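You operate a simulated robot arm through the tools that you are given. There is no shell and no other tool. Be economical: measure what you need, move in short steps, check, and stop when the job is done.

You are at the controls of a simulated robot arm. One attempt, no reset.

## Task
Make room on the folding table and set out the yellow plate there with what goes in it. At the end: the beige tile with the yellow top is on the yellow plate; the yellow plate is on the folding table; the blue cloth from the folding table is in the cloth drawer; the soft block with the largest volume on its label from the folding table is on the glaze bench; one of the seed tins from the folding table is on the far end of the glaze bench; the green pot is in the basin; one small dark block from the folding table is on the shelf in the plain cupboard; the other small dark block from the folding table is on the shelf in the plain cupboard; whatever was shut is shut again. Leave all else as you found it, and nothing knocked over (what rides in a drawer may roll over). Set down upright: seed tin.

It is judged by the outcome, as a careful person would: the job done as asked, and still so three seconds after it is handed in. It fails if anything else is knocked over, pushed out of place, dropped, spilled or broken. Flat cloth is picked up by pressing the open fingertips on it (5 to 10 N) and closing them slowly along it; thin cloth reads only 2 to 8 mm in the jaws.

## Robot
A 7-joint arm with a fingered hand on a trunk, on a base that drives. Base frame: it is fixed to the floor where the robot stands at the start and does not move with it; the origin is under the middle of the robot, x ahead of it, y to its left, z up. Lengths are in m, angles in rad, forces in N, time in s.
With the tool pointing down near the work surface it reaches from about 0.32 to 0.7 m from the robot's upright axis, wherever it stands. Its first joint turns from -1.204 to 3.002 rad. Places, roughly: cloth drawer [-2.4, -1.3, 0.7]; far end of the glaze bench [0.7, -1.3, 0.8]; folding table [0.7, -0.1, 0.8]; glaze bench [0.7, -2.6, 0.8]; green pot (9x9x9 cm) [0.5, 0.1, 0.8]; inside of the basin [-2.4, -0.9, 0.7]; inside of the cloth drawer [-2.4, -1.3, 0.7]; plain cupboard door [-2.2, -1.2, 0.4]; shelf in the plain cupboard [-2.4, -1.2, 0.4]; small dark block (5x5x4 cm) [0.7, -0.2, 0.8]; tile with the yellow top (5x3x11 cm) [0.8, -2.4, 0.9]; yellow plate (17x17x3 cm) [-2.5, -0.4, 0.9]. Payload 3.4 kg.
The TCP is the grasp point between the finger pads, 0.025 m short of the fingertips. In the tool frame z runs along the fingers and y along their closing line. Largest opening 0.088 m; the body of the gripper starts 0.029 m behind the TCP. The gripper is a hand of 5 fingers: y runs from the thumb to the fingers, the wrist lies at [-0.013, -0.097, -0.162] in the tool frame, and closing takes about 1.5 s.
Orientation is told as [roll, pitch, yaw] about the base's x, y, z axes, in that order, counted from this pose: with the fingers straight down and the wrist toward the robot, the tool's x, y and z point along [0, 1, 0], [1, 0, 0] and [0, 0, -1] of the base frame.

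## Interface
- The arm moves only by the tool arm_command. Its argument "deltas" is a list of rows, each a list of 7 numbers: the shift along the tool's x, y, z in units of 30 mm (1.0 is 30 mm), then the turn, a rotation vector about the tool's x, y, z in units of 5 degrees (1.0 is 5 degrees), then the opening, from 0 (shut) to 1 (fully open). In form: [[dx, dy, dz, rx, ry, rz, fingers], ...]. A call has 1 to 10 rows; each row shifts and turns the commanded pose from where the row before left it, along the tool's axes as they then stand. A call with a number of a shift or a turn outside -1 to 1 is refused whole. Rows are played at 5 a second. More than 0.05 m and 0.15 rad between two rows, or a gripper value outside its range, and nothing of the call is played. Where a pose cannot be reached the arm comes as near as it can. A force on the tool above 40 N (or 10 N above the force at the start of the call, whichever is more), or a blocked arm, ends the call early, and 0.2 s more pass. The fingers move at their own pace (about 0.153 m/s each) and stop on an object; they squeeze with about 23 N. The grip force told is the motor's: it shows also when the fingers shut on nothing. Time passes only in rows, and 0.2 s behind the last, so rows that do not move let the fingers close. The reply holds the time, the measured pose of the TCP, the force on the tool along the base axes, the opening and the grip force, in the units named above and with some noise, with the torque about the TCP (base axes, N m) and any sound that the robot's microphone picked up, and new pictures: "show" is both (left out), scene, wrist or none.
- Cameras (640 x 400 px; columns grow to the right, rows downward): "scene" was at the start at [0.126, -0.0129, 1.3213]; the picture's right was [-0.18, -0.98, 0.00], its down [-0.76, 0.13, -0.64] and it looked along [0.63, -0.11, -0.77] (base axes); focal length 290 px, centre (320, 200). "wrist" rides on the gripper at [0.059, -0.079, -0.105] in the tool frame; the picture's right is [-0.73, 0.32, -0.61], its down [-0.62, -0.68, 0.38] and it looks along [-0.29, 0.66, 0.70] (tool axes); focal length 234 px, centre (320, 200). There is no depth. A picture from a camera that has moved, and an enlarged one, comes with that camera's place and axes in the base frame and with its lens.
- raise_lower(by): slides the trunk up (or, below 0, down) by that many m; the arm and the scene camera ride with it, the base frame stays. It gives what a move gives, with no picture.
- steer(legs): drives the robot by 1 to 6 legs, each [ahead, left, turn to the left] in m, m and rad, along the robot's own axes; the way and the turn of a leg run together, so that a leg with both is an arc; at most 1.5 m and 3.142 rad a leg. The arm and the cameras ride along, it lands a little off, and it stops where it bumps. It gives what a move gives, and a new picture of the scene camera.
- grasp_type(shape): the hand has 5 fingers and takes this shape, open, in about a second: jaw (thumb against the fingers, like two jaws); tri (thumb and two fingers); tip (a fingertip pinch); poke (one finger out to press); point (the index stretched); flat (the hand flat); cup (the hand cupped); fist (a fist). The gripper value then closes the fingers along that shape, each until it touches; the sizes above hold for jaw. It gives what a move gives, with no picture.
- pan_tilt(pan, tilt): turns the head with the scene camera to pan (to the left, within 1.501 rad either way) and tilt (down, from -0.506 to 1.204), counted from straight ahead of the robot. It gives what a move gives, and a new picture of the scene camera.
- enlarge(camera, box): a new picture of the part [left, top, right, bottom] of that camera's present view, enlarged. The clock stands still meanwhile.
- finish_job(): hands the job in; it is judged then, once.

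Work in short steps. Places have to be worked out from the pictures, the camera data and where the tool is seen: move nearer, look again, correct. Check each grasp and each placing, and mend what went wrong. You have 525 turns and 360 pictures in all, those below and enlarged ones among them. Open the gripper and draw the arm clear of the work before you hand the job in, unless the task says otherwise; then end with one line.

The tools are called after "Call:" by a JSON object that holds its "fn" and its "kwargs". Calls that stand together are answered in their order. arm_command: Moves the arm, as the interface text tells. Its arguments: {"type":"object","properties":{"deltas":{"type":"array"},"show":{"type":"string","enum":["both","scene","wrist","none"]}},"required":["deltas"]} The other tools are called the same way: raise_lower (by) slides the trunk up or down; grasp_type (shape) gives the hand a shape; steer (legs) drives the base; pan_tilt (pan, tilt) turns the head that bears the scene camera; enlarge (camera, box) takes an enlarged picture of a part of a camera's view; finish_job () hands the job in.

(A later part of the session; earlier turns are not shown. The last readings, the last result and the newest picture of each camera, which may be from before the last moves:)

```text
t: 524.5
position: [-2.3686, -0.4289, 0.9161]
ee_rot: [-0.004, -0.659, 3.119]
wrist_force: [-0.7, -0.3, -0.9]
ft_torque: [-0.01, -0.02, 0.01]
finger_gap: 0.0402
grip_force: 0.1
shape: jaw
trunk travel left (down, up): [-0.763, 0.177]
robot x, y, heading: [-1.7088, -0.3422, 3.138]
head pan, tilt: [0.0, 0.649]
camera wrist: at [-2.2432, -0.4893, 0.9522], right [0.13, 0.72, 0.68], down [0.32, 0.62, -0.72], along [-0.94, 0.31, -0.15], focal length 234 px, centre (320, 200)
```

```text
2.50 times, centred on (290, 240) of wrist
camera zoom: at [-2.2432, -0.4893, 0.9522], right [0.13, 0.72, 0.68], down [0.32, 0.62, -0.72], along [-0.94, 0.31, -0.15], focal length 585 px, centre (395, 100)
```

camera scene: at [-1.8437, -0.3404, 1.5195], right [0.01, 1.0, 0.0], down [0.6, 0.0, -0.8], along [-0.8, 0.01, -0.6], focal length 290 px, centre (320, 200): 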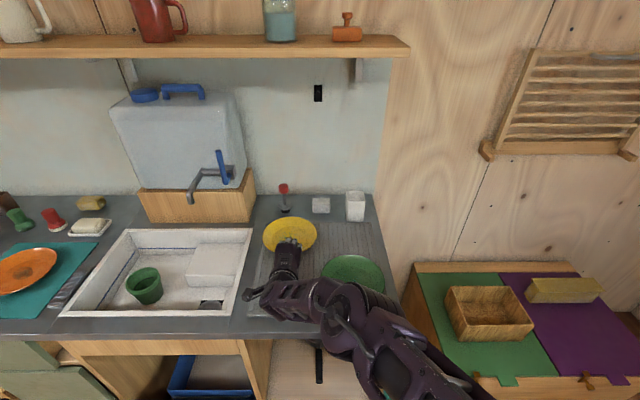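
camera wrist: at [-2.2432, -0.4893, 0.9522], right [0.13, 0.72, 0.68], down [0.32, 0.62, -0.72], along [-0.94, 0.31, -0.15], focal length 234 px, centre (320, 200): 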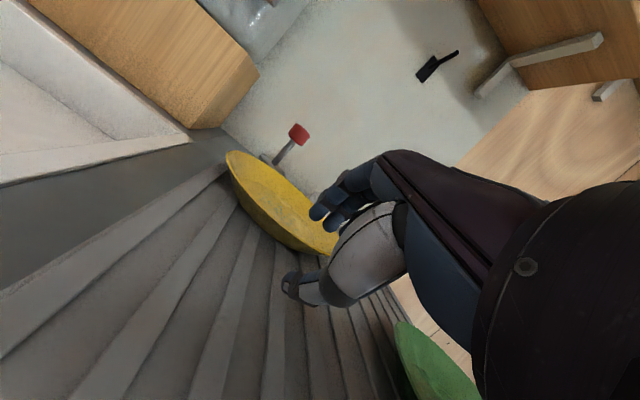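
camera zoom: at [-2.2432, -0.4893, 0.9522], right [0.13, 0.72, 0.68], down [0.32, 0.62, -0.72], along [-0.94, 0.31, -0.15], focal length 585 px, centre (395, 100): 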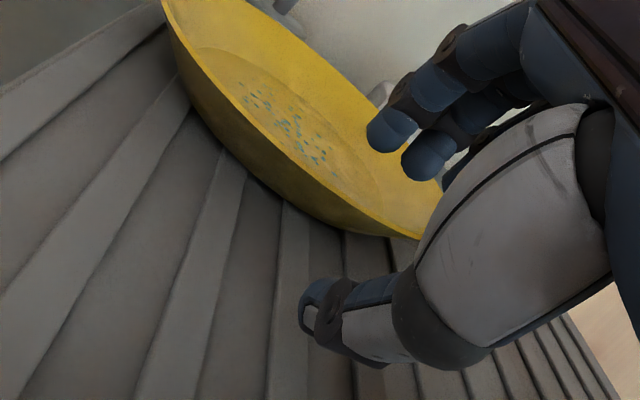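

Fingers are over the plate, the thumb still in front. I go 1.3 cm lower, then forward.

Call:
{"fn": "raise_lower", "kwargs": {"by": -0.013}}

Call:
{"fn": "steer", "kwargs": {"legs": [[0.018, 0, 0.0]]}}

Call:
{"fn": "arm_command", "kwargs": {"deltas": [[0, 0, 0, 0, 0, 0, 0.45]], "show": "wrist"}}

Call:
{"fn": "enlarge", "kwargs": {"camera": "wrist", "box": [200, 160, 380, 320]}}

```text
t: 525.1
position: [-2.3679, -0.4297, 0.9039]
ee_rot: [-0.003, -0.658, 3.122]
wrist_force: [-0.1, 0.3, -0.4]
ft_torque: [-0.01, 0.0, 0.01]
finger_gap: 0.0399
grip_force: 0.1
shape: jaw
trunk travel left (down, up): [-0.75, 0.19]
robot x, y, heading: [-1.7131, -0.3412, 3.138]
head pan, tilt: [0.0, 0.649]
```

```text
t: 525.9
position: [-2.3852, -0.4291, 0.9041]
ee_rot: [-0.005, -0.659, 3.121]
wrist_force: [-0.1, -0.7, -0.3]
ft_torque: [0.0, 0.02, -0.01]
finger_gap: 0.0397
grip_force: 0.0
shape: jaw
trunk travel left (down, up): [-0.75, 0.19]
robot x, y, heading: [-1.7268, -0.3437, 3.131]
head pan, tilt: [0.0, 0.649]
camera scene: at [-1.8624, -0.3403, 1.4904], right [0.01, 1.0, 0.0], down [0.6, 0.0, -0.8], along [-0.8, 0.01, -0.6], focal length 290 px, centre (320, 200)
```

scene: 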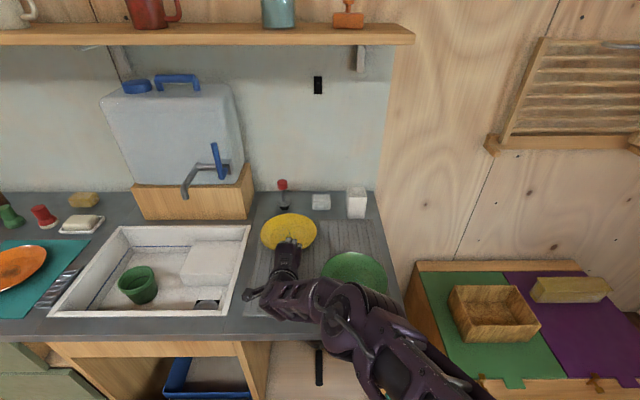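

```text
t: 526.3
position: [-2.3852, -0.4305, 0.9054]
ee_rot: [-0.002, -0.658, 3.122]
wrist_force: [-0.5, 0.0, 0.4]
ft_torque: [0.02, 0.03, -0.03]
finger_gap: 0.0398
grip_force: 0.1
shape: jaw
trunk travel left (down, up): [-0.75, 0.19]
robot x, y, heading: [-1.7273, -0.3398, 3.134]
head pan, tilt: [0.0, 0.649]
camera wrist: at [-2.2603, -0.4893, 0.9397], right [0.13, 0.72, 0.68], down [0.32, 0.62, -0.72], along [-0.94, 0.31, -0.15], focal length 234 px, centre (320, 200)
```

wrist: 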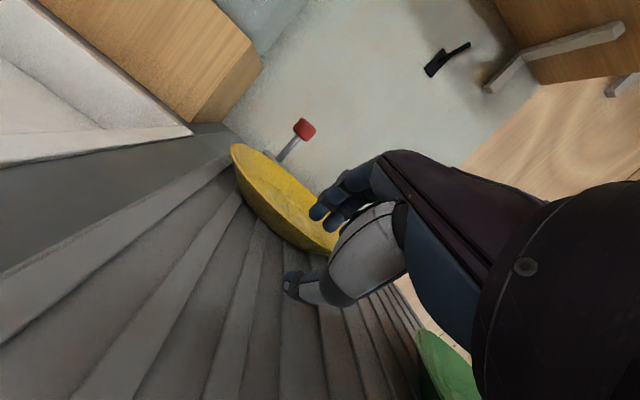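

```text
2.50 times, centred on (290, 240) of wrist
camera zoom: at [-2.2603, -0.4893, 0.9397], right [0.13, 0.72, 0.68], down [0.32, 0.62, -0.72], along [-0.94, 0.31, -0.15], focal length 585 px, centre (395, 100)
```

zoom: 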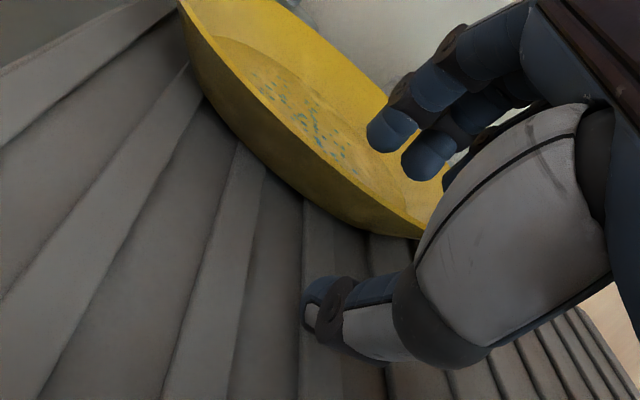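

The rim lies midway between thumb and fingers. I advance 1 cm more and close slowly.

Call:
{"fn": "steer", "kwargs": {"legs": [[0.01, 0, 0.0]]}}

Call:
{"fn": "arm_command", "kwargs": {"deltas": [[0, 0, 0, 0, 0, 0, 0.3], [0, 0, 0, 0, 0, 0, 0.2], [0, 0, 0, 0, 0, 0, 0.1], [0, 0, 0, 0, 0, 0, 0], [0, 0, 0, 0, 0, 0, 0], [0, 0, 0, 0, 0, 0, 0], [0, 0, 0, 0, 0, 0, 0]], "show": "wrist"}}

Call:
{"fn": "enlarge", "kwargs": {"camera": "wrist", "box": [200, 130, 380, 320]}}

```text
t: 527.1
position: [-2.3955, -0.4292, 0.9058]
ee_rot: [-0.004, -0.66, 3.122]
wrist_force: [0.1, -0.1, -0.8]
ft_torque: [-0.01, -0.02, -0.02]
finger_gap: 0.0395
grip_force: 0.0
shape: jaw
trunk travel left (down, up): [-0.75, 0.19]
robot x, y, heading: [-1.7396, -0.3436, 3.136]
head pan, tilt: [0.0, 0.649]
camera scene: at [-1.8729, -0.3402, 1.4904], right [0.01, 1.0, 0.0], down [0.6, 0.0, -0.8], along [-0.8, 0.01, -0.6], focal length 290 px, centre (320, 200)
```

scene: 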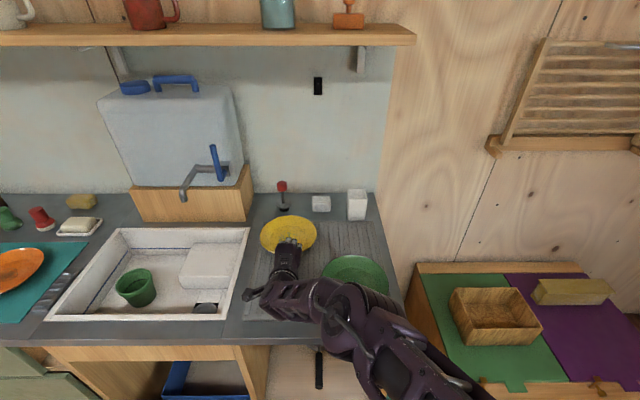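

```text
t: 528.7
position: [-2.3956, -0.4302, 0.9035]
ee_rot: [-0.004, -0.658, 3.12]
wrist_force: [-0.5, 0.0, 0.3]
ft_torque: [-0.01, -0.02, -0.01]
finger_gap: 0.0
grip_force: 23.4
shape: jaw
trunk travel left (down, up): [-0.75, 0.19]
robot x, y, heading: [-1.7354, -0.3401, 3.136]
head pan, tilt: [0.0, 0.649]
camera wrist: at [-2.2712, -0.4892, 0.9392], right [0.13, 0.72, 0.68], down [0.32, 0.62, -0.72], along [-0.94, 0.31, -0.15], focal length 234 px, centre (320, 200)
```

wrist: 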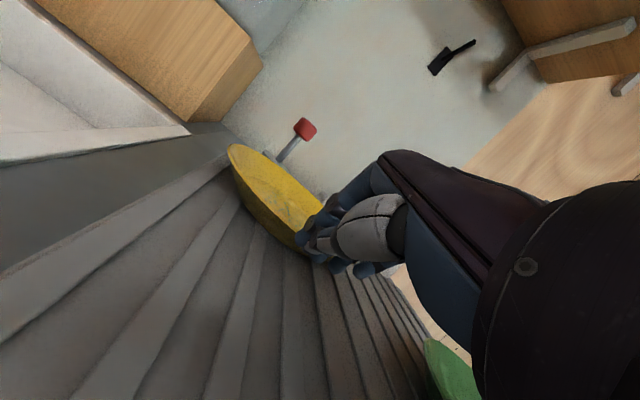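

```text
2.11 times, centred on (290, 225) of wrist
camera zoom: at [-2.2712, -0.4892, 0.9392], right [0.13, 0.72, 0.68], down [0.32, 0.62, -0.72], along [-0.94, 0.31, -0.15], focal length 493 px, centre (383, 147)
```

zoom: 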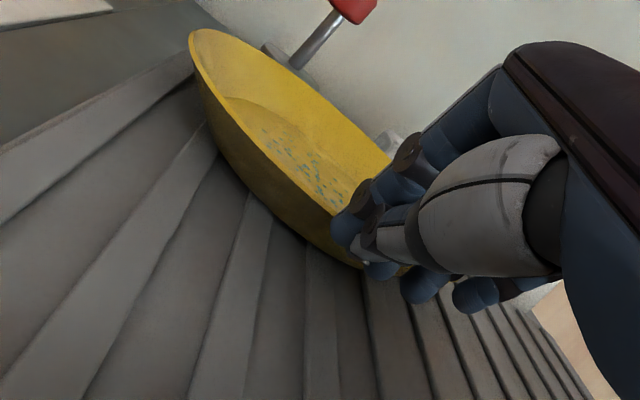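

It closed just in front of the rim (plate untouched). I open, advance 2 cm more, and close again.

Call:
{"fn": "arm_command", "kwargs": {"deltas": [[0, 0, 0, 0, 0, 0, 0.3], [0, 0, 0, 0, 0, 0, 0.45], [0, 0, 0, 0, 0, 0, 0.45]], "show": "none"}}

Call:
{"fn": "raise_lower", "kwargs": {"by": -0.003}}

Call:
{"fn": "steer", "kwargs": {"legs": [[0.02, 0, 0.0]]}}

Call:
{"fn": "enlarge", "kwargs": {"camera": "wrist", "box": [200, 130, 380, 320]}}

```text
t: 529.5
position: [-2.3967, -0.4302, 0.9037]
ee_rot: [-0.004, -0.657, 3.12]
wrist_force: [-0.1, -0.3, -0.2]
ft_torque: [0.0, -0.02, -0.02]
finger_gap: 0.039
grip_force: 0.1
shape: jaw
trunk travel left (down, up): [-0.75, 0.19]
robot x, y, heading: [-1.7369, -0.3458, 3.133]
head pan, tilt: [0.0, 0.649]
```

```text
t: 530.0
position: [-2.396, -0.4293, 0.9006]
ee_rot: [-0.003, -0.659, 3.121]
wrist_force: [0.4, 0.6, 0.7]
ft_torque: [-0.04, -0.05, 0.02]
finger_gap: 0.0394
grip_force: 0.0
shape: jaw
trunk travel left (down, up): [-0.747, 0.193]
robot x, y, heading: [-1.7359, -0.3413, 3.136]
head pan, tilt: [0.0, 0.649]
```

```text
t: 530.8
position: [-2.4148, -0.4293, 0.9007]
ee_rot: [-0.002, -0.659, 3.121]
wrist_force: [1.5, 0.0, 2.4]
ft_torque: [-0.03, -0.03, 0.02]
finger_gap: 0.0391
grip_force: 0.0
shape: jaw
trunk travel left (down, up): [-0.747, 0.193]
robot x, y, heading: [-1.7547, -0.3425, 3.136]
head pan, tilt: [0.0, 0.649]
camera scene: at [-1.8933, -0.3402, 1.4873], right [0.01, 1.0, 0.0], down [0.6, 0.0, -0.8], along [-0.8, 0.01, -0.6], focal length 290 px, centre (320, 200)
```

scene: 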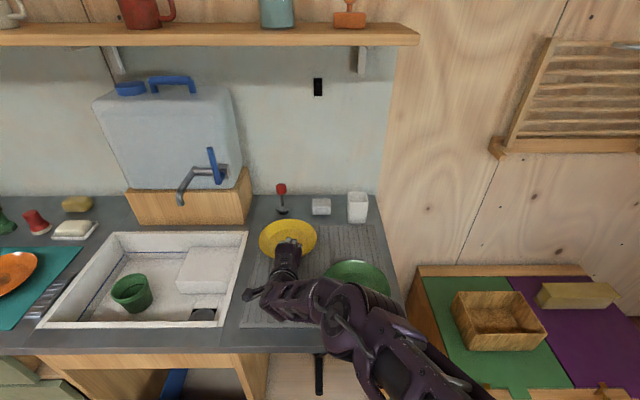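

```text
2.11 times, centred on (290, 225) of wrist
camera zoom: at [-2.2904, -0.4891, 0.9362], right [0.13, 0.72, 0.68], down [0.32, 0.62, -0.72], along [-0.94, 0.31, -0.15], focal length 493 px, centre (383, 147)
```

zoom: 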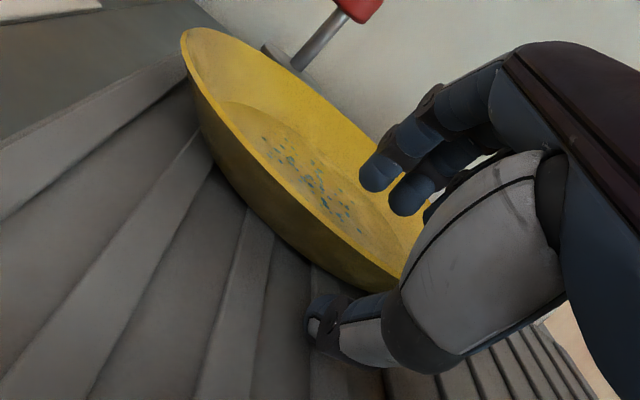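

Light contact now; the thumb is under the rim and fingers above. I close.

Call:
{"fn": "arm_command", "kwargs": {"deltas": [[0, 0, 0, 0, 0, 0, 0.3], [0, 0, 0, 0, 0, 0, 0.2], [0, 0, 0, 0, 0, 0, 0.1], [0, 0, 0, 0, 0, 0, 0], [0, 0, 0, 0, 0, 0, 0], [0, 0, 0, 0, 0, 0, 0], [0, 0, 0, 0, 0, 0, 0]], "show": "wrist"}}

Call:
{"fn": "enlarge", "kwargs": {"camera": "wrist", "box": [200, 130, 380, 320]}}

```text
t: 532.4
position: [-2.4149, -0.4299, 0.9015]
ee_rot: [-0.003, -0.659, 3.121]
wrist_force: [-0.8, 0.7, 0.7]
ft_torque: [0.08, 0.06, 0.08]
finger_gap: 0.0006
grip_force: 22.8
shape: jaw
trunk travel left (down, up): [-0.747, 0.193]
robot x, y, heading: [-1.7577, -0.3398, 3.139]
head pan, tilt: [0.0, 0.649]
camera wrist: at [-2.291, -0.489, 0.9358], right [0.13, 0.72, 0.68], down [0.32, 0.62, -0.72], along [-0.94, 0.31, -0.15], focal length 234 px, centre (320, 200)
```

wrist: 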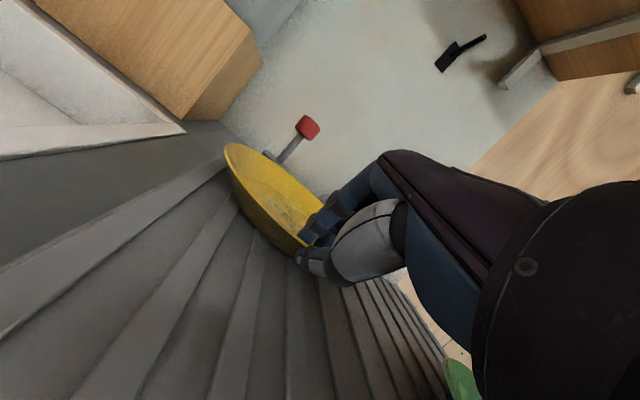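

```text
2.11 times, centred on (290, 225) of wrist
camera zoom: at [-2.291, -0.489, 0.9358], right [0.13, 0.72, 0.68], down [0.32, 0.62, -0.72], along [-0.94, 0.31, -0.15], focal length 493 px, centre (383, 147)
```

zoom: 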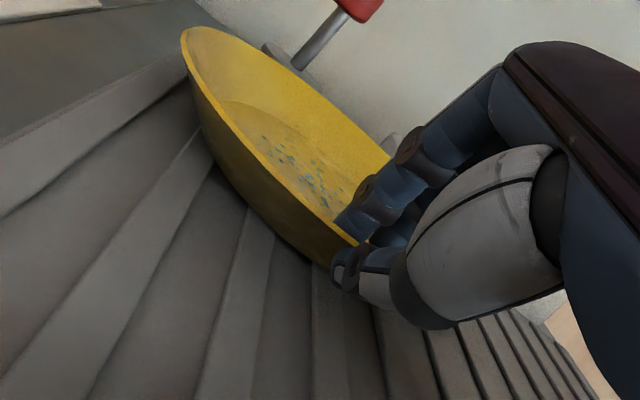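

The rim is pinched. I lift 3 cm to test.

Call:
{"fn": "raise_lower", "kwargs": {"by": 0.03}}

Call:
{"fn": "arm_command", "kwargs": {"deltas": [[0, 0, 0, 0, 0, 0, 0]], "show": "both"}}

```text
t: 533.1
position: [-2.4155, -0.43, 0.9303]
ee_rot: [-0.003, -0.657, 3.123]
wrist_force: [1.4, 0.6, -0.2]
ft_torque: [0.03, -0.03, 0.05]
finger_gap: 0.0002
grip_force: 23.2
shape: jaw
trunk travel left (down, up): [-0.777, 0.163]
robot x, y, heading: [-1.7592, -0.3414, 3.135]
head pan, tilt: [0.0, 0.649]
```

```text
t: 533.5
position: [-2.4152, -0.4308, 0.9315]
ee_rot: [-0.003, -0.659, 3.122]
wrist_force: [1.9, -0.7, -0.4]
ft_torque: [0.01, -0.07, 0.04]
finger_gap: 0.0011
grip_force: 23.0
shape: jaw
trunk travel left (down, up): [-0.777, 0.163]
robot x, y, heading: [-1.7559, -0.3433, 3.136]
head pan, tilt: [0.0, 0.649]
camera scene: at [-1.8937, -0.3403, 1.5172], right [0.01, 1.0, 0.0], down [0.6, 0.0, -0.8], along [-0.8, 0.01, -0.6], focal length 290 px, centre (320, 200)
camera wrist: at [-2.2905, -0.4894, 0.966], right [0.13, 0.72, 0.68], down [0.32, 0.62, -0.72], along [-0.94, 0.31, -0.15], focal length 234 px, centre (320, 200)
```

scene: 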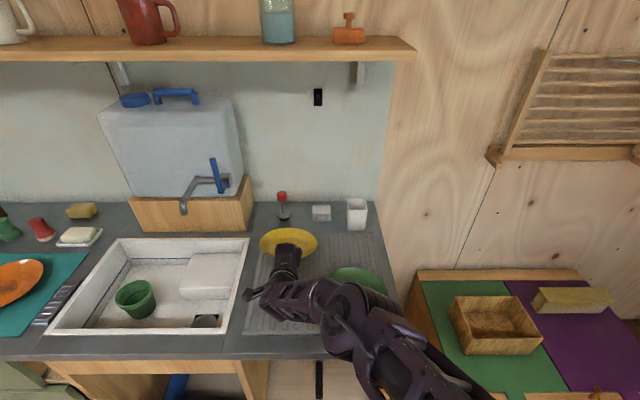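
wrist: 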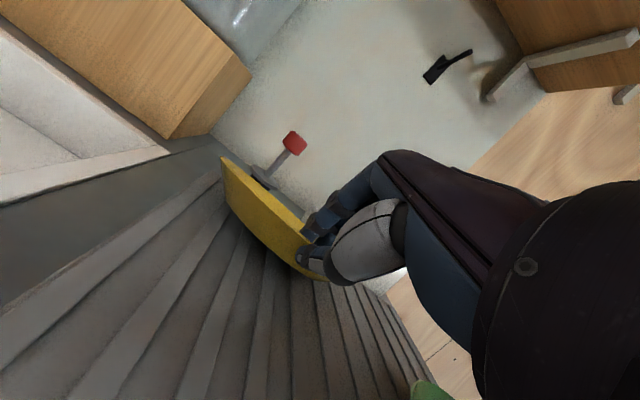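

The near rim rises while the far side still rests – it pivots in the pinch. I lift further and watch whether it holds.

Call:
{"fn": "raise_lower", "kwargs": {"by": 0.04}}

Call:
{"fn": "arm_command", "kwargs": {"deltas": [[0, 0, 0, 0, 0, 0, 0]], "show": "both"}}

```text
t: 534.4
position: [-2.416, -0.4293, 0.9704]
ee_rot: [-0.004, -0.657, 3.122]
wrist_force: [1.1, 0.8, -0.8]
ft_torque: [-0.02, -0.15, 0.0]
finger_gap: 0.0012
grip_force: 23.1
shape: jaw
trunk travel left (down, up): [-0.817, 0.123]
robot x, y, heading: [-1.7603, -0.3444, 3.131]
head pan, tilt: [0.0, 0.649]
```

```text
t: 534.8
position: [-2.4156, -0.4289, 0.9701]
ee_rot: [-0.004, -0.656, 3.123]
wrist_force: [-0.5, 0.3, -1.9]
ft_torque: [-0.01, -0.17, 0.01]
finger_gap: 0.001
grip_force: 22.9
shape: jaw
trunk travel left (down, up): [-0.817, 0.123]
robot x, y, heading: [-1.7543, -0.3452, 3.134]
head pan, tilt: [0.0, 0.649]
camera scene: at [-1.8946, -0.3402, 1.5571], right [0.01, 1.0, 0.0], down [0.6, 0.0, -0.8], along [-0.8, 0.01, -0.6], focal length 290 px, centre (320, 200)
camera wrist: at [-2.2911, -0.4891, 1.0057], right [0.13, 0.72, 0.68], down [0.32, 0.62, -0.72], along [-0.94, 0.31, -0.15], focal length 234 px, centre (320, 200)
```

scene: 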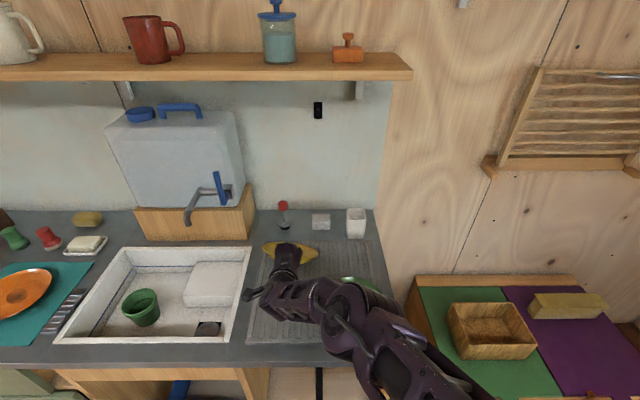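
wrist: 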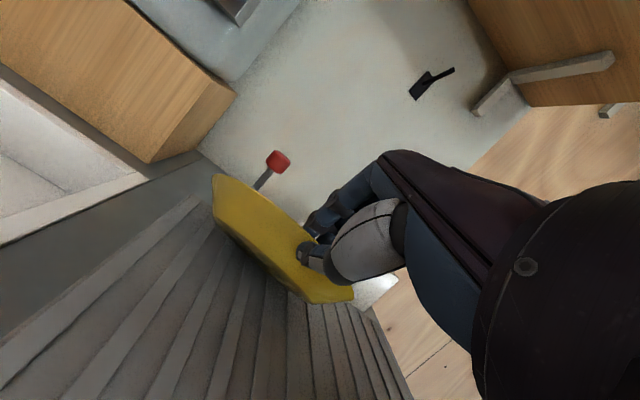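

It holds with a tilt; I lift more until it hangs free.

Call:
{"fn": "raise_lower", "kwargs": {"by": 0.06}}

Call:
{"fn": "arm_command", "kwargs": {"deltas": [[0, 0, 0, 0, 0, 0, 0]], "show": "both"}}

```text
t: 535.8
position: [-2.4158, -0.429, 1.0309]
ee_rot: [-0.005, -0.658, 3.122]
wrist_force: [-0.9, 0.1, -3.4]
ft_torque: [0.0, -0.19, 0.0]
finger_gap: 0.0014
grip_force: 23.1
shape: jaw
trunk travel left (down, up): [-0.877, 0.063]
robot x, y, heading: [-1.754, -0.3434, 3.132]
head pan, tilt: [0.0, 0.649]
```

```text
t: 536.2
position: [-2.4168, -0.4298, 1.0309]
ee_rot: [-0.002, -0.654, 3.122]
wrist_force: [-1.0, 0.2, -2.8]
ft_torque: [0.01, -0.22, -0.06]
finger_gap: 0.0011
grip_force: 23.0
shape: jaw
trunk travel left (down, up): [-0.877, 0.063]
robot x, y, heading: [-1.7562, -0.3448, 3.127]
head pan, tilt: [0.0, 0.649]
camera scene: at [-1.8948, -0.3402, 1.6171], right [0.01, 1.0, 0.0], down [0.6, 0.0, -0.8], along [-0.8, 0.01, -0.6], focal length 290 px, centre (320, 200)
camera wrist: at [-2.2913, -0.4892, 1.0656], right [0.13, 0.72, 0.68], down [0.32, 0.62, -0.72], along [-0.94, 0.31, -0.15], focal length 234 px, centre (320, 200)
```

scene: 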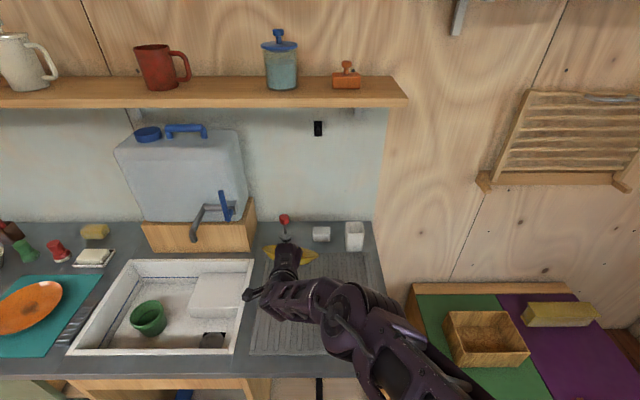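
wrist: 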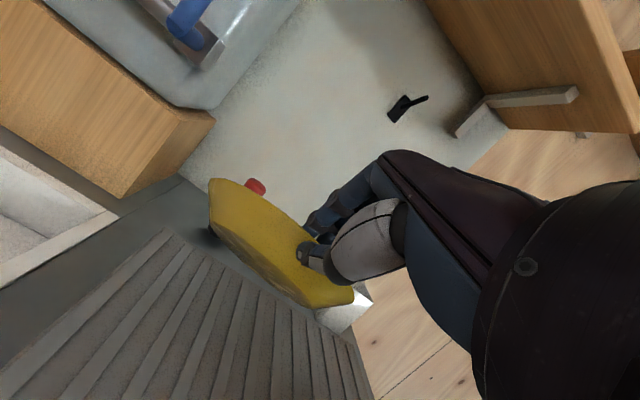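

The plate hangs free in the pinch (≈0.3 kg). I back away from the counter carefully and turn toward the folding table.

Call:
{"fn": "steer", "kwargs": {"legs": [[-0.75, 0, 0.0]]}}

Call:
{"fn": "arm_command", "kwargs": {"deltas": [[0, 0, 0, 0, 0, 0, 0]], "show": "wrist"}}

```text
t: 540.2
position: [-1.6728, -0.4307, 1.0307]
ee_rot: [-0.004, -0.656, 3.109]
wrist_force: [0.1, -0.4, -3.5]
ft_torque: [-0.02, -0.16, 0.01]
finger_gap: 0.0012
grip_force: 22.8
shape: jaw
trunk travel left (down, up): [-0.877, 0.063]
robot x, y, heading: [-1.0121, -0.3515, 3.123]
head pan, tilt: [0.0, 0.649]
camera scene: at [-1.1512, -0.3483, 1.6171], right [0.02, 1.0, 0.0], down [0.61, -0.01, -0.8], along [-0.8, 0.02, -0.61], focal length 290 px, centre (320, 200)
```

scene: 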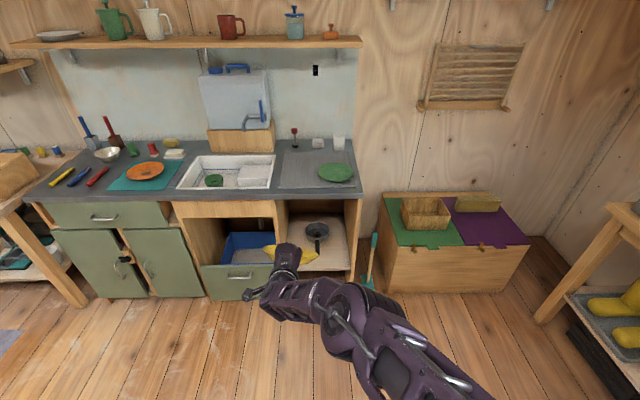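

```text
t: 540.6
position: [-1.673, -0.43, 1.0308]
ee_rot: [-0.004, -0.656, 3.11]
wrist_force: [-0.3, -0.1, -3.7]
ft_torque: [-0.01, -0.22, -0.01]
finger_gap: 0.0013
grip_force: 23.5
shape: jaw
trunk travel left (down, up): [-0.877, 0.063]
robot x, y, heading: [-1.0175, -0.3496, 3.118]
head pan, tilt: [0.0, 0.649]
camera wrist: at [-1.5491, -0.4922, 1.0651], right [0.14, 0.72, 0.68], down [0.33, 0.61, -0.72], along [-0.93, 0.32, -0.15], focal length 234 px, centre (320, 200)
```

wrist: 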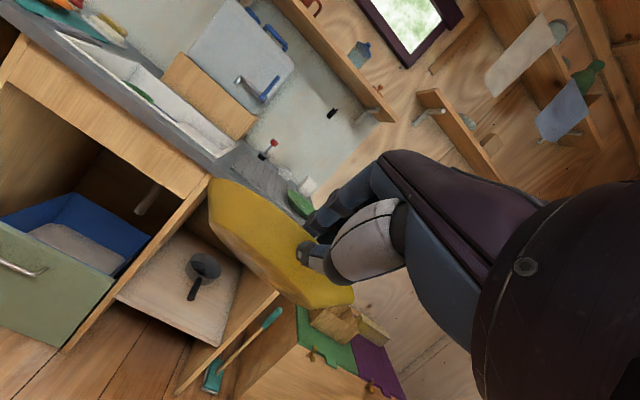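

Stable. Now I turn around and approach the folding table.

Call:
{"fn": "steer", "kwargs": {"legs": [[0, 0, -1.56], [0, 0, -1.56], [0.55, 0.17, 0]]}}

Call:
{"fn": "pan_tilt", "kwargs": {"pan": 0.0, "tilt": 0.75}}

```text
t: 551.5
position: [0.1942, -0.087, 1.031]
ee_rot: [-0.004, -0.657, -0.011]
wrist_force: [-0.9, -0.1, -3.1]
ft_torque: [0.0, 0.2, 0.0]
finger_gap: 0.0011
grip_force: 23.4
shape: jaw
trunk travel left (down, up): [-0.877, 0.063]
robot x, y, heading: [-0.4627, -0.181, 0.0]
head pan, tilt: [0.0, 0.649]
camera scene: at [-0.3256, -0.1795, 1.6172], right [0.0, -1.0, 0.0], down [-0.6, 0.0, -0.8], along [0.8, 0.0, -0.6], focal length 290 px, centre (320, 200)
```

scene: 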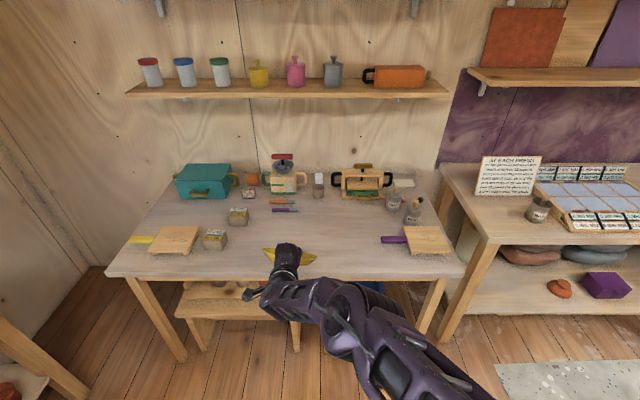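

```text
t: 552.1
position: [0.1946, -0.0868, 1.0288]
ee_rot: [-0.004, -0.656, -0.011]
wrist_force: [-0.1, -0.2, -3.9]
ft_torque: [0.02, 0.16, 0.06]
finger_gap: 0.001
grip_force: 23.3
shape: jaw
trunk travel left (down, up): [-0.877, 0.063]
robot x, y, heading: [-0.4639, -0.1812, 0.003]
head pan, tilt: [0.0, 0.75]
camera scene: at [-0.3286, -0.1793, 1.6085], right [0.0, -1.0, 0.0], down [-0.68, 0.0, -0.73], along [0.73, 0.0, -0.68], focal length 290 px, centre (320, 200)
```

scene: 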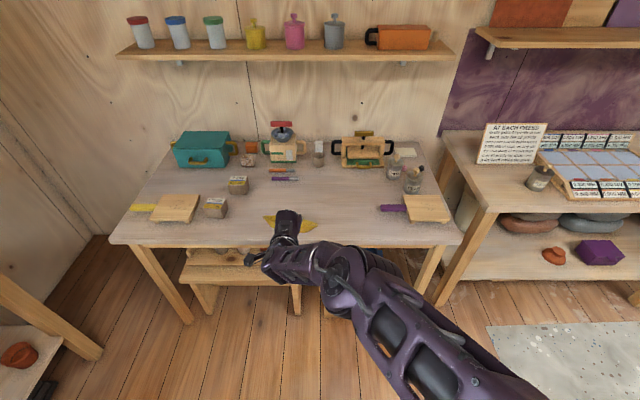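

The table middle is free. I advance to put the near rim over x≈0.45 and lower to about 8 cm above.

Call:
{"fn": "steer", "kwargs": {"legs": [[0.255, 0, 0]]}}

Call:
{"fn": "raise_lower", "kwargs": {"by": -0.08}}

Call:
{"fn": "arm_command", "kwargs": {"deltas": [[0, 0, 0, 0, 0, 0, 0]], "show": "both"}}

```text
t: 554.0
position: [0.4485, -0.0905, 1.0311]
ee_rot: [-0.003, -0.656, -0.015]
wrist_force: [0.2, -0.2, -2.6]
ft_torque: [0.01, 0.19, 0.02]
finger_gap: 0.0009
grip_force: 23.2
shape: jaw
trunk travel left (down, up): [-0.877, 0.063]
robot x, y, heading: [-0.2106, -0.1779, 0.001]
head pan, tilt: [0.0, 0.75]
camera scene: at [-0.0759, -0.18, 1.6087], right [0.0, -1.0, 0.0], down [-0.68, 0.0, -0.73], along [0.73, 0.0, -0.68], focal length 290 px, centre (320, 200)
```

scene: 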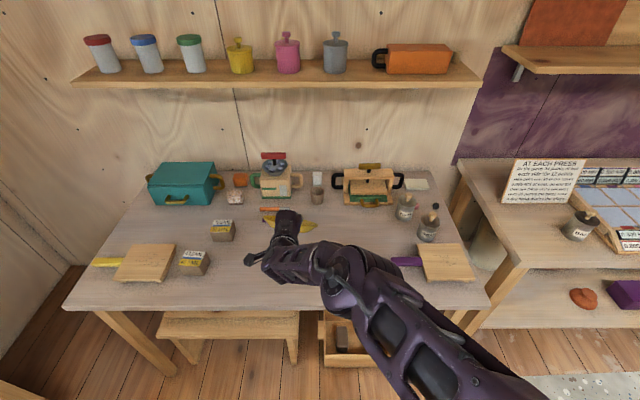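

```text
t: 555.2
position: [0.4488, -0.0889, 0.9504]
ee_rot: [-0.003, -0.657, -0.016]
wrist_force: [0.4, 0.8, -2.2]
ft_torque: [0.0, 0.2, 0.04]
finger_gap: 0.0009
grip_force: 23.1
shape: jaw
trunk travel left (down, up): [-0.797, 0.143]
robot x, y, heading: [-0.2105, -0.1802, 0.0]
head pan, tilt: [0.0, 0.75]
```

```text
t: 555.6
position: [0.449, -0.0901, 0.9509]
ee_rot: [-0.003, -0.656, -0.017]
wrist_force: [-0.9, 0.0, -3.0]
ft_torque: [0.0, 0.21, -0.02]
finger_gap: 0.001
grip_force: 22.6
shape: jaw
trunk travel left (down, up): [-0.797, 0.143]
robot x, y, heading: [-0.2105, -0.1801, -0.002]
head pan, tilt: [0.0, 0.75]
camera scene: at [-0.0747, -0.18, 1.5286], right [0.0, -1.0, 0.0], down [-0.68, 0.0, -0.73], along [0.73, 0.0, -0.68], focal length 290 px, centre (320, 200)
camera wrist: at [0.3231, -0.0266, 0.9854], right [-0.13, -0.72, 0.68], down [-0.32, -0.62, -0.72], along [0.94, -0.31, -0.15], focal length 234 px, centre (320, 200)
```

scene: 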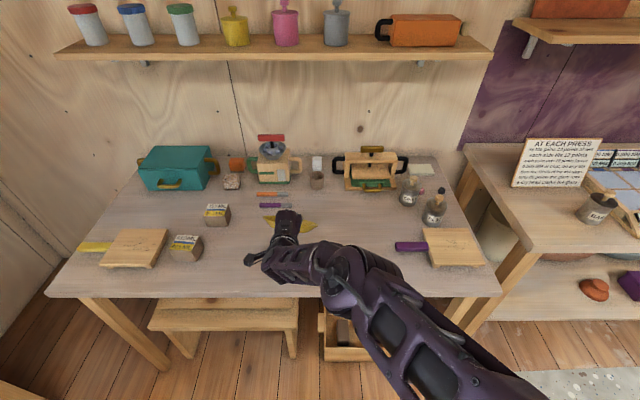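
wrist: 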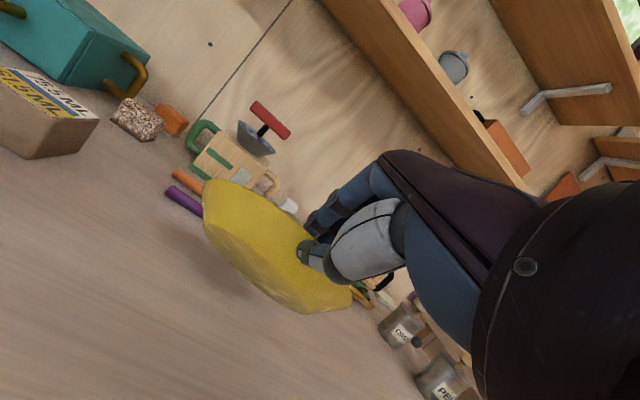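

I lower in 2–3 cm steps, watching the force as the far edge touches.

Call:
{"fn": "raise_lower", "kwargs": {"by": -0.04}}

Call:
{"fn": "raise_lower", "kwargs": {"by": -0.025}}

Call:
{"fn": "arm_command", "kwargs": {"deltas": [[0, 0, 0, 0, 0, 0, 0]], "show": "wrist"}}

```text
t: 556.4
position: [0.4484, -0.0898, 0.9113]
ee_rot: [-0.004, -0.656, -0.016]
wrist_force: [-0.6, -0.3, -2.8]
ft_torque: [0.02, 0.18, 0.02]
finger_gap: 0.001
grip_force: 22.9
shape: jaw
trunk travel left (down, up): [-0.757, 0.183]
robot x, y, heading: [-0.2124, -0.1778, -0.003]
head pan, tilt: [0.0, 0.75]
```

```text
t: 557.1
position: [0.4487, -0.0891, 0.8857]
ee_rot: [-0.003, -0.656, -0.015]
wrist_force: [0.7, 0.2, -2.0]
ft_torque: [0.01, 0.12, 0.02]
finger_gap: 0.001
grip_force: 22.5
shape: jaw
trunk travel left (down, up): [-0.732, 0.208]
robot x, y, heading: [-0.2107, -0.1807, -0.0]
head pan, tilt: [0.0, 0.75]
```

```text
t: 557.5
position: [0.4487, -0.0893, 0.8857]
ee_rot: [-0.002, -0.657, -0.017]
wrist_force: [0.1, -0.4, -1.1]
ft_torque: [-0.06, 0.1, 0.01]
finger_gap: 0.001
grip_force: 23.3
shape: jaw
trunk travel left (down, up): [-0.732, 0.208]
robot x, y, heading: [-0.2086, -0.1809, 0.004]
head pan, tilt: [0.0, 0.75]
camera wrist: at [0.323, -0.0266, 0.9206], right [-0.13, -0.72, 0.68], down [-0.32, -0.62, -0.72], along [0.94, -0.31, -0.15], focal length 234 px, centre (320, 200)
```

wrist: 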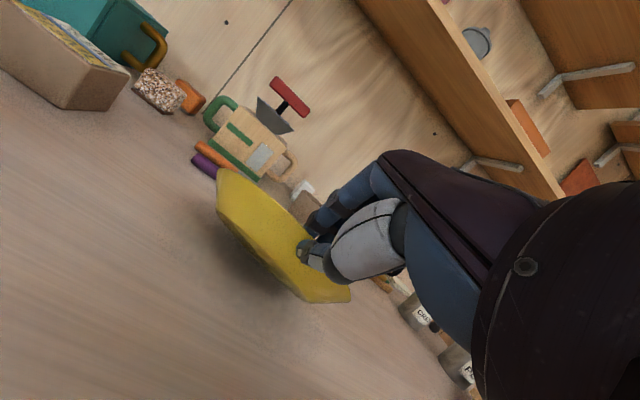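

The far edge touches and the plate begins to level out. I continue down.

Call:
{"fn": "raise_lower", "kwargs": {"by": -0.02}}

Call:
{"fn": "raise_lower", "kwargs": {"by": -0.02}}

Call:
{"fn": "arm_command", "kwargs": {"deltas": [[0, 0, 0, 0, 0, 0, 0]], "show": "wrist"}}

```text
t: 558.2
position: [0.4491, -0.0894, 0.866]
ee_rot: [-0.004, -0.657, -0.016]
wrist_force: [-0.1, 0.4, -1.5]
ft_torque: [-0.01, -0.01, 0.04]
finger_gap: 0.0011
grip_force: 22.9
shape: jaw
trunk travel left (down, up): [-0.712, 0.228]
robot x, y, heading: [-0.2071, -0.1794, -0.002]
head pan, tilt: [0.0, 0.75]
```

```text
t: 558.8
position: [0.4481, -0.0894, 0.8446]
ee_rot: [-0.002, -0.655, -0.015]
wrist_force: [0.4, -0.3, -1.5]
ft_torque: [-0.06, -0.02, 0.02]
finger_gap: 0.0009
grip_force: 23.1
shape: jaw
trunk travel left (down, up): [-0.692, 0.248]
robot x, y, heading: [-0.2139, -0.1797, -0.0]
head pan, tilt: [0.0, 0.75]
```

```text
t: 559.2
position: [0.4485, -0.0901, 0.8457]
ee_rot: [-0.005, -0.656, -0.018]
wrist_force: [-0.7, -0.6, -0.6]
ft_torque: [-0.05, -0.05, -0.01]
finger_gap: 0.0011
grip_force: 23.1
shape: jaw
trunk travel left (down, up): [-0.692, 0.248]
robot x, y, heading: [-0.2093, -0.1823, -0.005]
head pan, tilt: [0.0, 0.75]
camera wrist: at [0.3228, -0.0267, 0.8807], right [-0.13, -0.72, 0.68], down [-0.32, -0.62, -0.72], along [0.94, -0.31, -0.15], focal length 234 px, centre (320, 200)
```

wrist: 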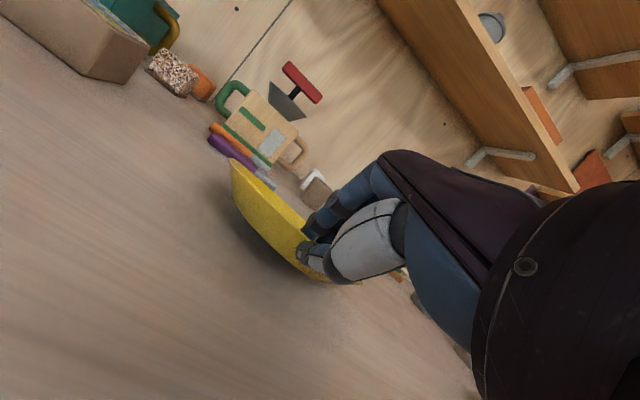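

Nearly level. The last 2.5 cm in small steps.

Call:
{"fn": "raise_lower", "kwargs": {"by": -0.015}}

Call:
{"fn": "raise_lower", "kwargs": {"by": -0.009}}

Call:
{"fn": "arm_command", "kwargs": {"deltas": [[0, 0, 0, 0, 0, 0, 0]], "show": "wrist"}}

```text
t: 559.9
position: [0.4489, -0.0888, 0.8296]
ee_rot: [-0.004, -0.657, -0.017]
wrist_force: [-0.3, 0.0, -0.5]
ft_torque: [-0.07, -0.13, 0.06]
finger_gap: 0.0006
grip_force: 23.2
shape: jaw
trunk travel left (down, up): [-0.677, 0.263]
robot x, y, heading: [-0.2122, -0.179, -0.001]
head pan, tilt: [0.0, 0.75]
```

```text
t: 560.5
position: [0.4492, -0.0898, 0.8212]
ee_rot: [-0.002, -0.656, -0.016]
wrist_force: [-0.2, 0.3, -0.1]
ft_torque: [-0.1, -0.14, 0.07]
finger_gap: 0.0005
grip_force: 22.9
shape: jaw
trunk travel left (down, up): [-0.668, 0.272]
robot x, y, heading: [-0.208, -0.1824, 0.001]
head pan, tilt: [0.0, 0.75]
```

```text
t: 560.9
position: [0.4495, -0.0895, 0.8218]
ee_rot: [-0.004, -0.657, -0.016]
wrist_force: [-0.6, 0.4, -0.1]
ft_torque: [-0.03, -0.14, 0.01]
finger_gap: 0.0006
grip_force: 22.8
shape: jaw
trunk travel left (down, up): [-0.668, 0.272]
robot x, y, heading: [-0.2085, -0.1829, -0.0]
head pan, tilt: [0.0, 0.75]
camera wrist: at [0.3225, -0.0266, 0.8569], right [-0.13, -0.72, 0.68], down [-0.32, -0.62, -0.72], along [0.94, -0.31, -0.15], focal length 234 px, centre (320, 200)
```

wrist: 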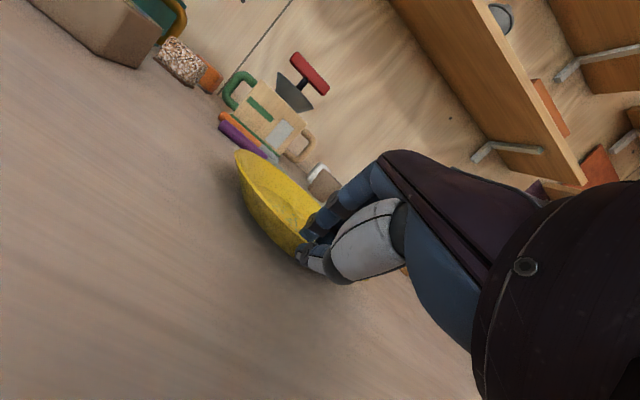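

It lies flat. I open and withdraw diagonally back and up.

Call:
{"fn": "arm_command", "kwargs": {"deltas": [[0, 0, 0, 0, 0, 0, 0.1], [0, 0, 0, 0, 0, 0, 0.25], [0, 0, 0, 0, 0, 0, 0.4], [0, 0, 0, 0, 0, 0, 0.45], [0, 0, 0, 0, 0, 0, 0.45]], "show": "wrist"}}

Call:
{"fn": "steer", "kwargs": {"legs": [[-0.03, 0, 0]]}}

Call:
{"fn": "raise_lower", "kwargs": {"by": 0.03}}

Call:
{"fn": "steer", "kwargs": {"legs": [[-0.15, 0, 0]]}}

```text
t: 562.0
position: [0.4484, -0.0901, 0.8218]
ee_rot: [-0.003, -0.657, -0.016]
wrist_force: [-0.4, -0.9, 0.2]
ft_torque: [0.02, 0.01, 0.01]
finger_gap: 0.0393
grip_force: 0.1
shape: jaw
trunk travel left (down, up): [-0.668, 0.272]
robot x, y, heading: [-0.212, -0.1789, -0.001]
head pan, tilt: [0.0, 0.75]
camera wrist: at [0.3227, -0.0267, 0.8568], right [-0.13, -0.72, 0.68], down [-0.32, -0.62, -0.72], along [0.94, -0.31, -0.15], focal length 234 px, centre (320, 200)
```

wrist: 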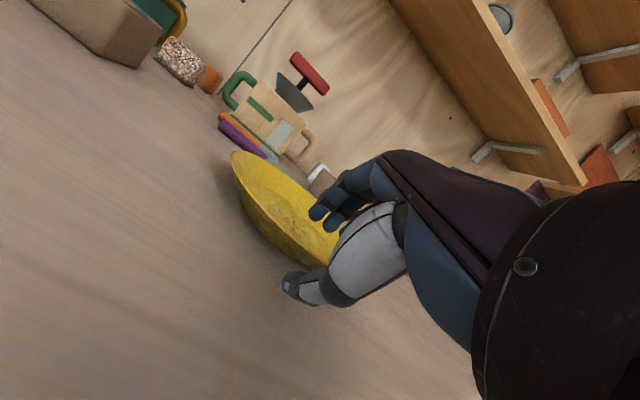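

```text
t: 562.9
position: [0.4198, -0.0897, 0.8221]
ee_rot: [-0.003, -0.657, -0.016]
wrist_force: [-0.1, 0.3, -0.4]
ft_torque: [-0.01, -0.01, -0.01]
finger_gap: 0.0391
grip_force: 0.0
shape: jaw
trunk travel left (down, up): [-0.668, 0.272]
robot x, y, heading: [-0.2403, -0.1776, -0.001]
head pan, tilt: [0.0, 0.75]
camera scene: at [-0.1054, -0.18, 1.3996], right [0.0, -1.0, 0.0], down [-0.68, 0.0, -0.73], along [0.73, 0.0, -0.68], focal length 290 px, centre (320, 200)
```

scene: 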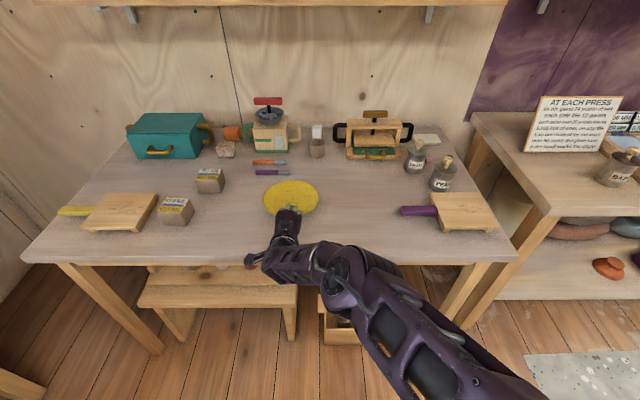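

```text
t: 563.6
position: [0.419, -0.0902, 0.8516]
ee_rot: [-0.003, -0.655, -0.017]
wrist_force: [0.0, 0.0, -0.9]
ft_torque: [-0.01, -0.03, -0.02]
finger_gap: 0.0391
grip_force: 0.2
shape: jaw
trunk travel left (down, up): [-0.698, 0.242]
robot x, y, heading: [-0.2408, -0.1791, 0.0]
head pan, tilt: [0.0, 0.75]
```

```text
t: 565.0
position: [0.269, -0.0898, 0.8521]
ee_rot: [-0.003, -0.658, -0.013]
wrist_force: [-0.3, -0.1, 0.0]
ft_torque: [0.01, -0.01, 0.01]
finger_gap: 0.0393
grip_force: 0.0
shape: jaw
trunk travel left (down, up): [-0.698, 0.242]
robot x, y, heading: [-0.3882, -0.1831, -0.002]
head pan, tilt: [0.0, 0.75]
camera scene: at [-0.2565, -0.1796, 1.4297], right [0.0, -1.0, 0.0], down [-0.68, 0.0, -0.73], along [0.73, 0.0, -0.68], focal length 290 px, centre (320, 200)
```

scene: 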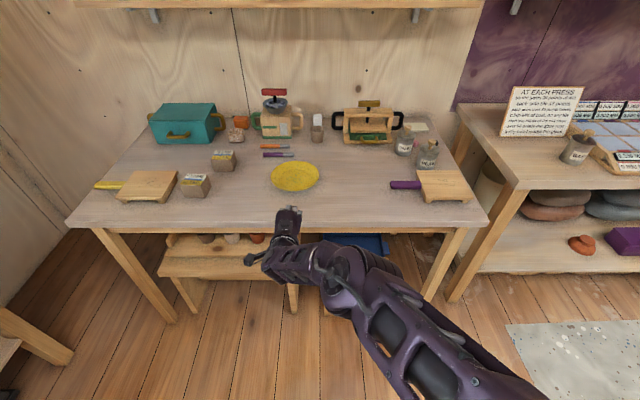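

The plate lies flat on the table. I check the BASIL tin and the plate more closely.

Call:
{"fn": "enlarge", "kwargs": {"camera": "scene", "box": [480, 70, 640, 190]}}

Call:
{"fn": "enlarge", "kwargs": {"camera": "scene", "box": [210, 80, 450, 220]}}

```text
3.33 times, centred on (560, 130) of scene
camera zoom: at [-0.2565, -0.1796, 1.4297], right [0.0, -1.0, 0.0], down [-0.68, 0.0, -0.73], along [0.73, 0.0, -0.68], focal length 968 px, centre (-480, 433)
```

zoom: 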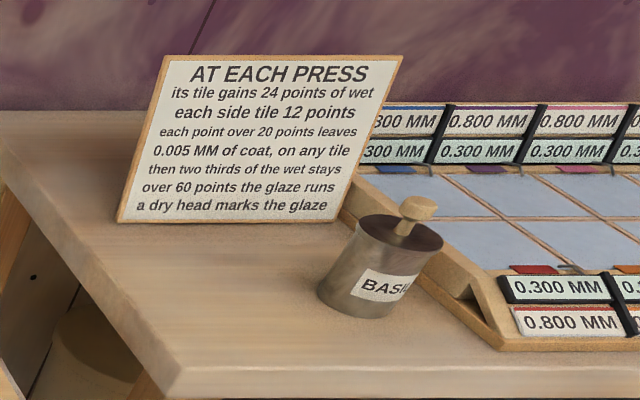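

```text
2.67 times, centred on (330, 150) of scene
camera zoom: at [-0.2565, -0.1796, 1.4297], right [0.0, -1.0, 0.0], down [-0.68, 0.0, -0.73], along [0.73, 0.0, -0.68], focal length 774 px, centre (293, 333)
```

zoom: 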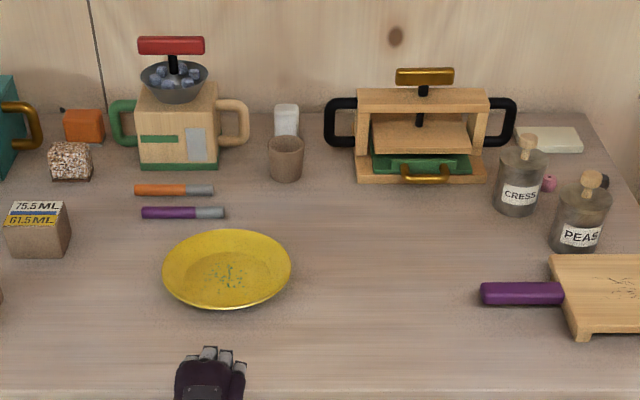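

All fine. Now the tile: I back off, bring the hand vertical and drive to the glaze bench rack.

Call:
{"fn": "steer", "kwargs": {"legs": [[-0.15, 0, 0]]}}

Call:
{"fn": "arm_command", "kwargs": {"deltas": [[0, 0, -0.5, 1, 0, 0, 1], [0, 0, -0.5, 1, 0, 0, 1], [0, 0, -0.5, 1, 0, 0, 1], [0, 0, -0.5, 1, 0, 0, 1], [0, 0, -0.5, 1, 0, 0, 1], [0, 0, -0.5, 1, 0, 0, 1], [0, -0.5, -0.5, 1, 0, 0, 1], [0, -0.8, -0.8, 0.5, 0, 0, 1], [0, -0.8, -0.8, 0, 0, 0, 1], [0, -0.8, -0.8, 0, 0, 0, 1]], "show": "none"}}

Call:
{"fn": "arm_command", "kwargs": {"deltas": [[0, -0.8, -0.6, 0, 0, 0, 1], [0, -0.8, -0.6, 0, 0, 0, 1], [0, -0.8, -0.6, 0, 0, 0, 1], [0, -0.8, -0.6, 0, 0, 0, 1]], "show": "scene"}}

```text
t: 566.4
position: [0.12, -0.0888, 0.8527]
ee_rot: [-0.003, -0.657, -0.016]
wrist_force: [-0.1, -0.4, -0.8]
ft_torque: [0.0, 0.0, -0.01]
finger_gap: 0.0393
grip_force: 0.0
shape: jaw
trunk travel left (down, up): [-0.698, 0.242]
robot x, y, heading: [-0.5392, -0.1761, -0.005]
head pan, tilt: [0.0, 0.75]
camera scene: at [-0.4049, -0.1794, 1.4297], right [0.0, -1.0, 0.0], down [-0.68, 0.0, -0.73], along [0.73, 0.0, -0.68], focal length 290 px, centre (320, 200)
```

scene: 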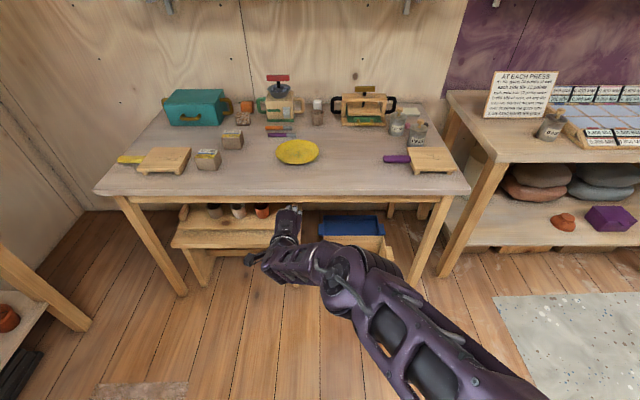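

```text
t: 568.6
position: [-0.0099, -0.0867, 1.0158]
ee_rot: [-0.005, -0.003, -0.016]
wrist_force: [0.7, -0.6, -0.1]
ft_torque: [0.01, 0.04, -0.01]
finger_gap: 0.0881
grip_force: 0.0
shape: jaw
trunk travel left (down, up): [-0.698, 0.242]
robot x, y, heading: [-0.5369, -0.1795, -0.003]
head pan, tilt: [0.0, 0.75]
```

```text
t: 569.6
position: [-0.1068, -0.0835, 1.0875]
ee_rot: [0.0, -0.003, -0.017]
wrist_force: [-0.1, 0.8, 0.1]
ft_torque: [0.0, 0.0, 0.0]
finger_gap: 0.0881
grip_force: 0.1
shape: jaw
trunk travel left (down, up): [-0.698, 0.242]
robot x, y, heading: [-0.5373, -0.1813, 0.0]
head pan, tilt: [0.0, 0.75]
camera scene: at [-0.4061, -0.179, 1.4298], right [0.0, -1.0, 0.0], down [-0.68, 0.0, -0.73], along [0.73, 0.0, -0.68], focal length 290 px, centre (320, 200)
```

scene: 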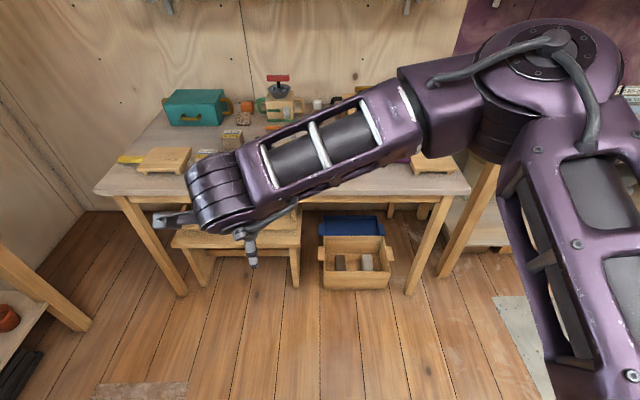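

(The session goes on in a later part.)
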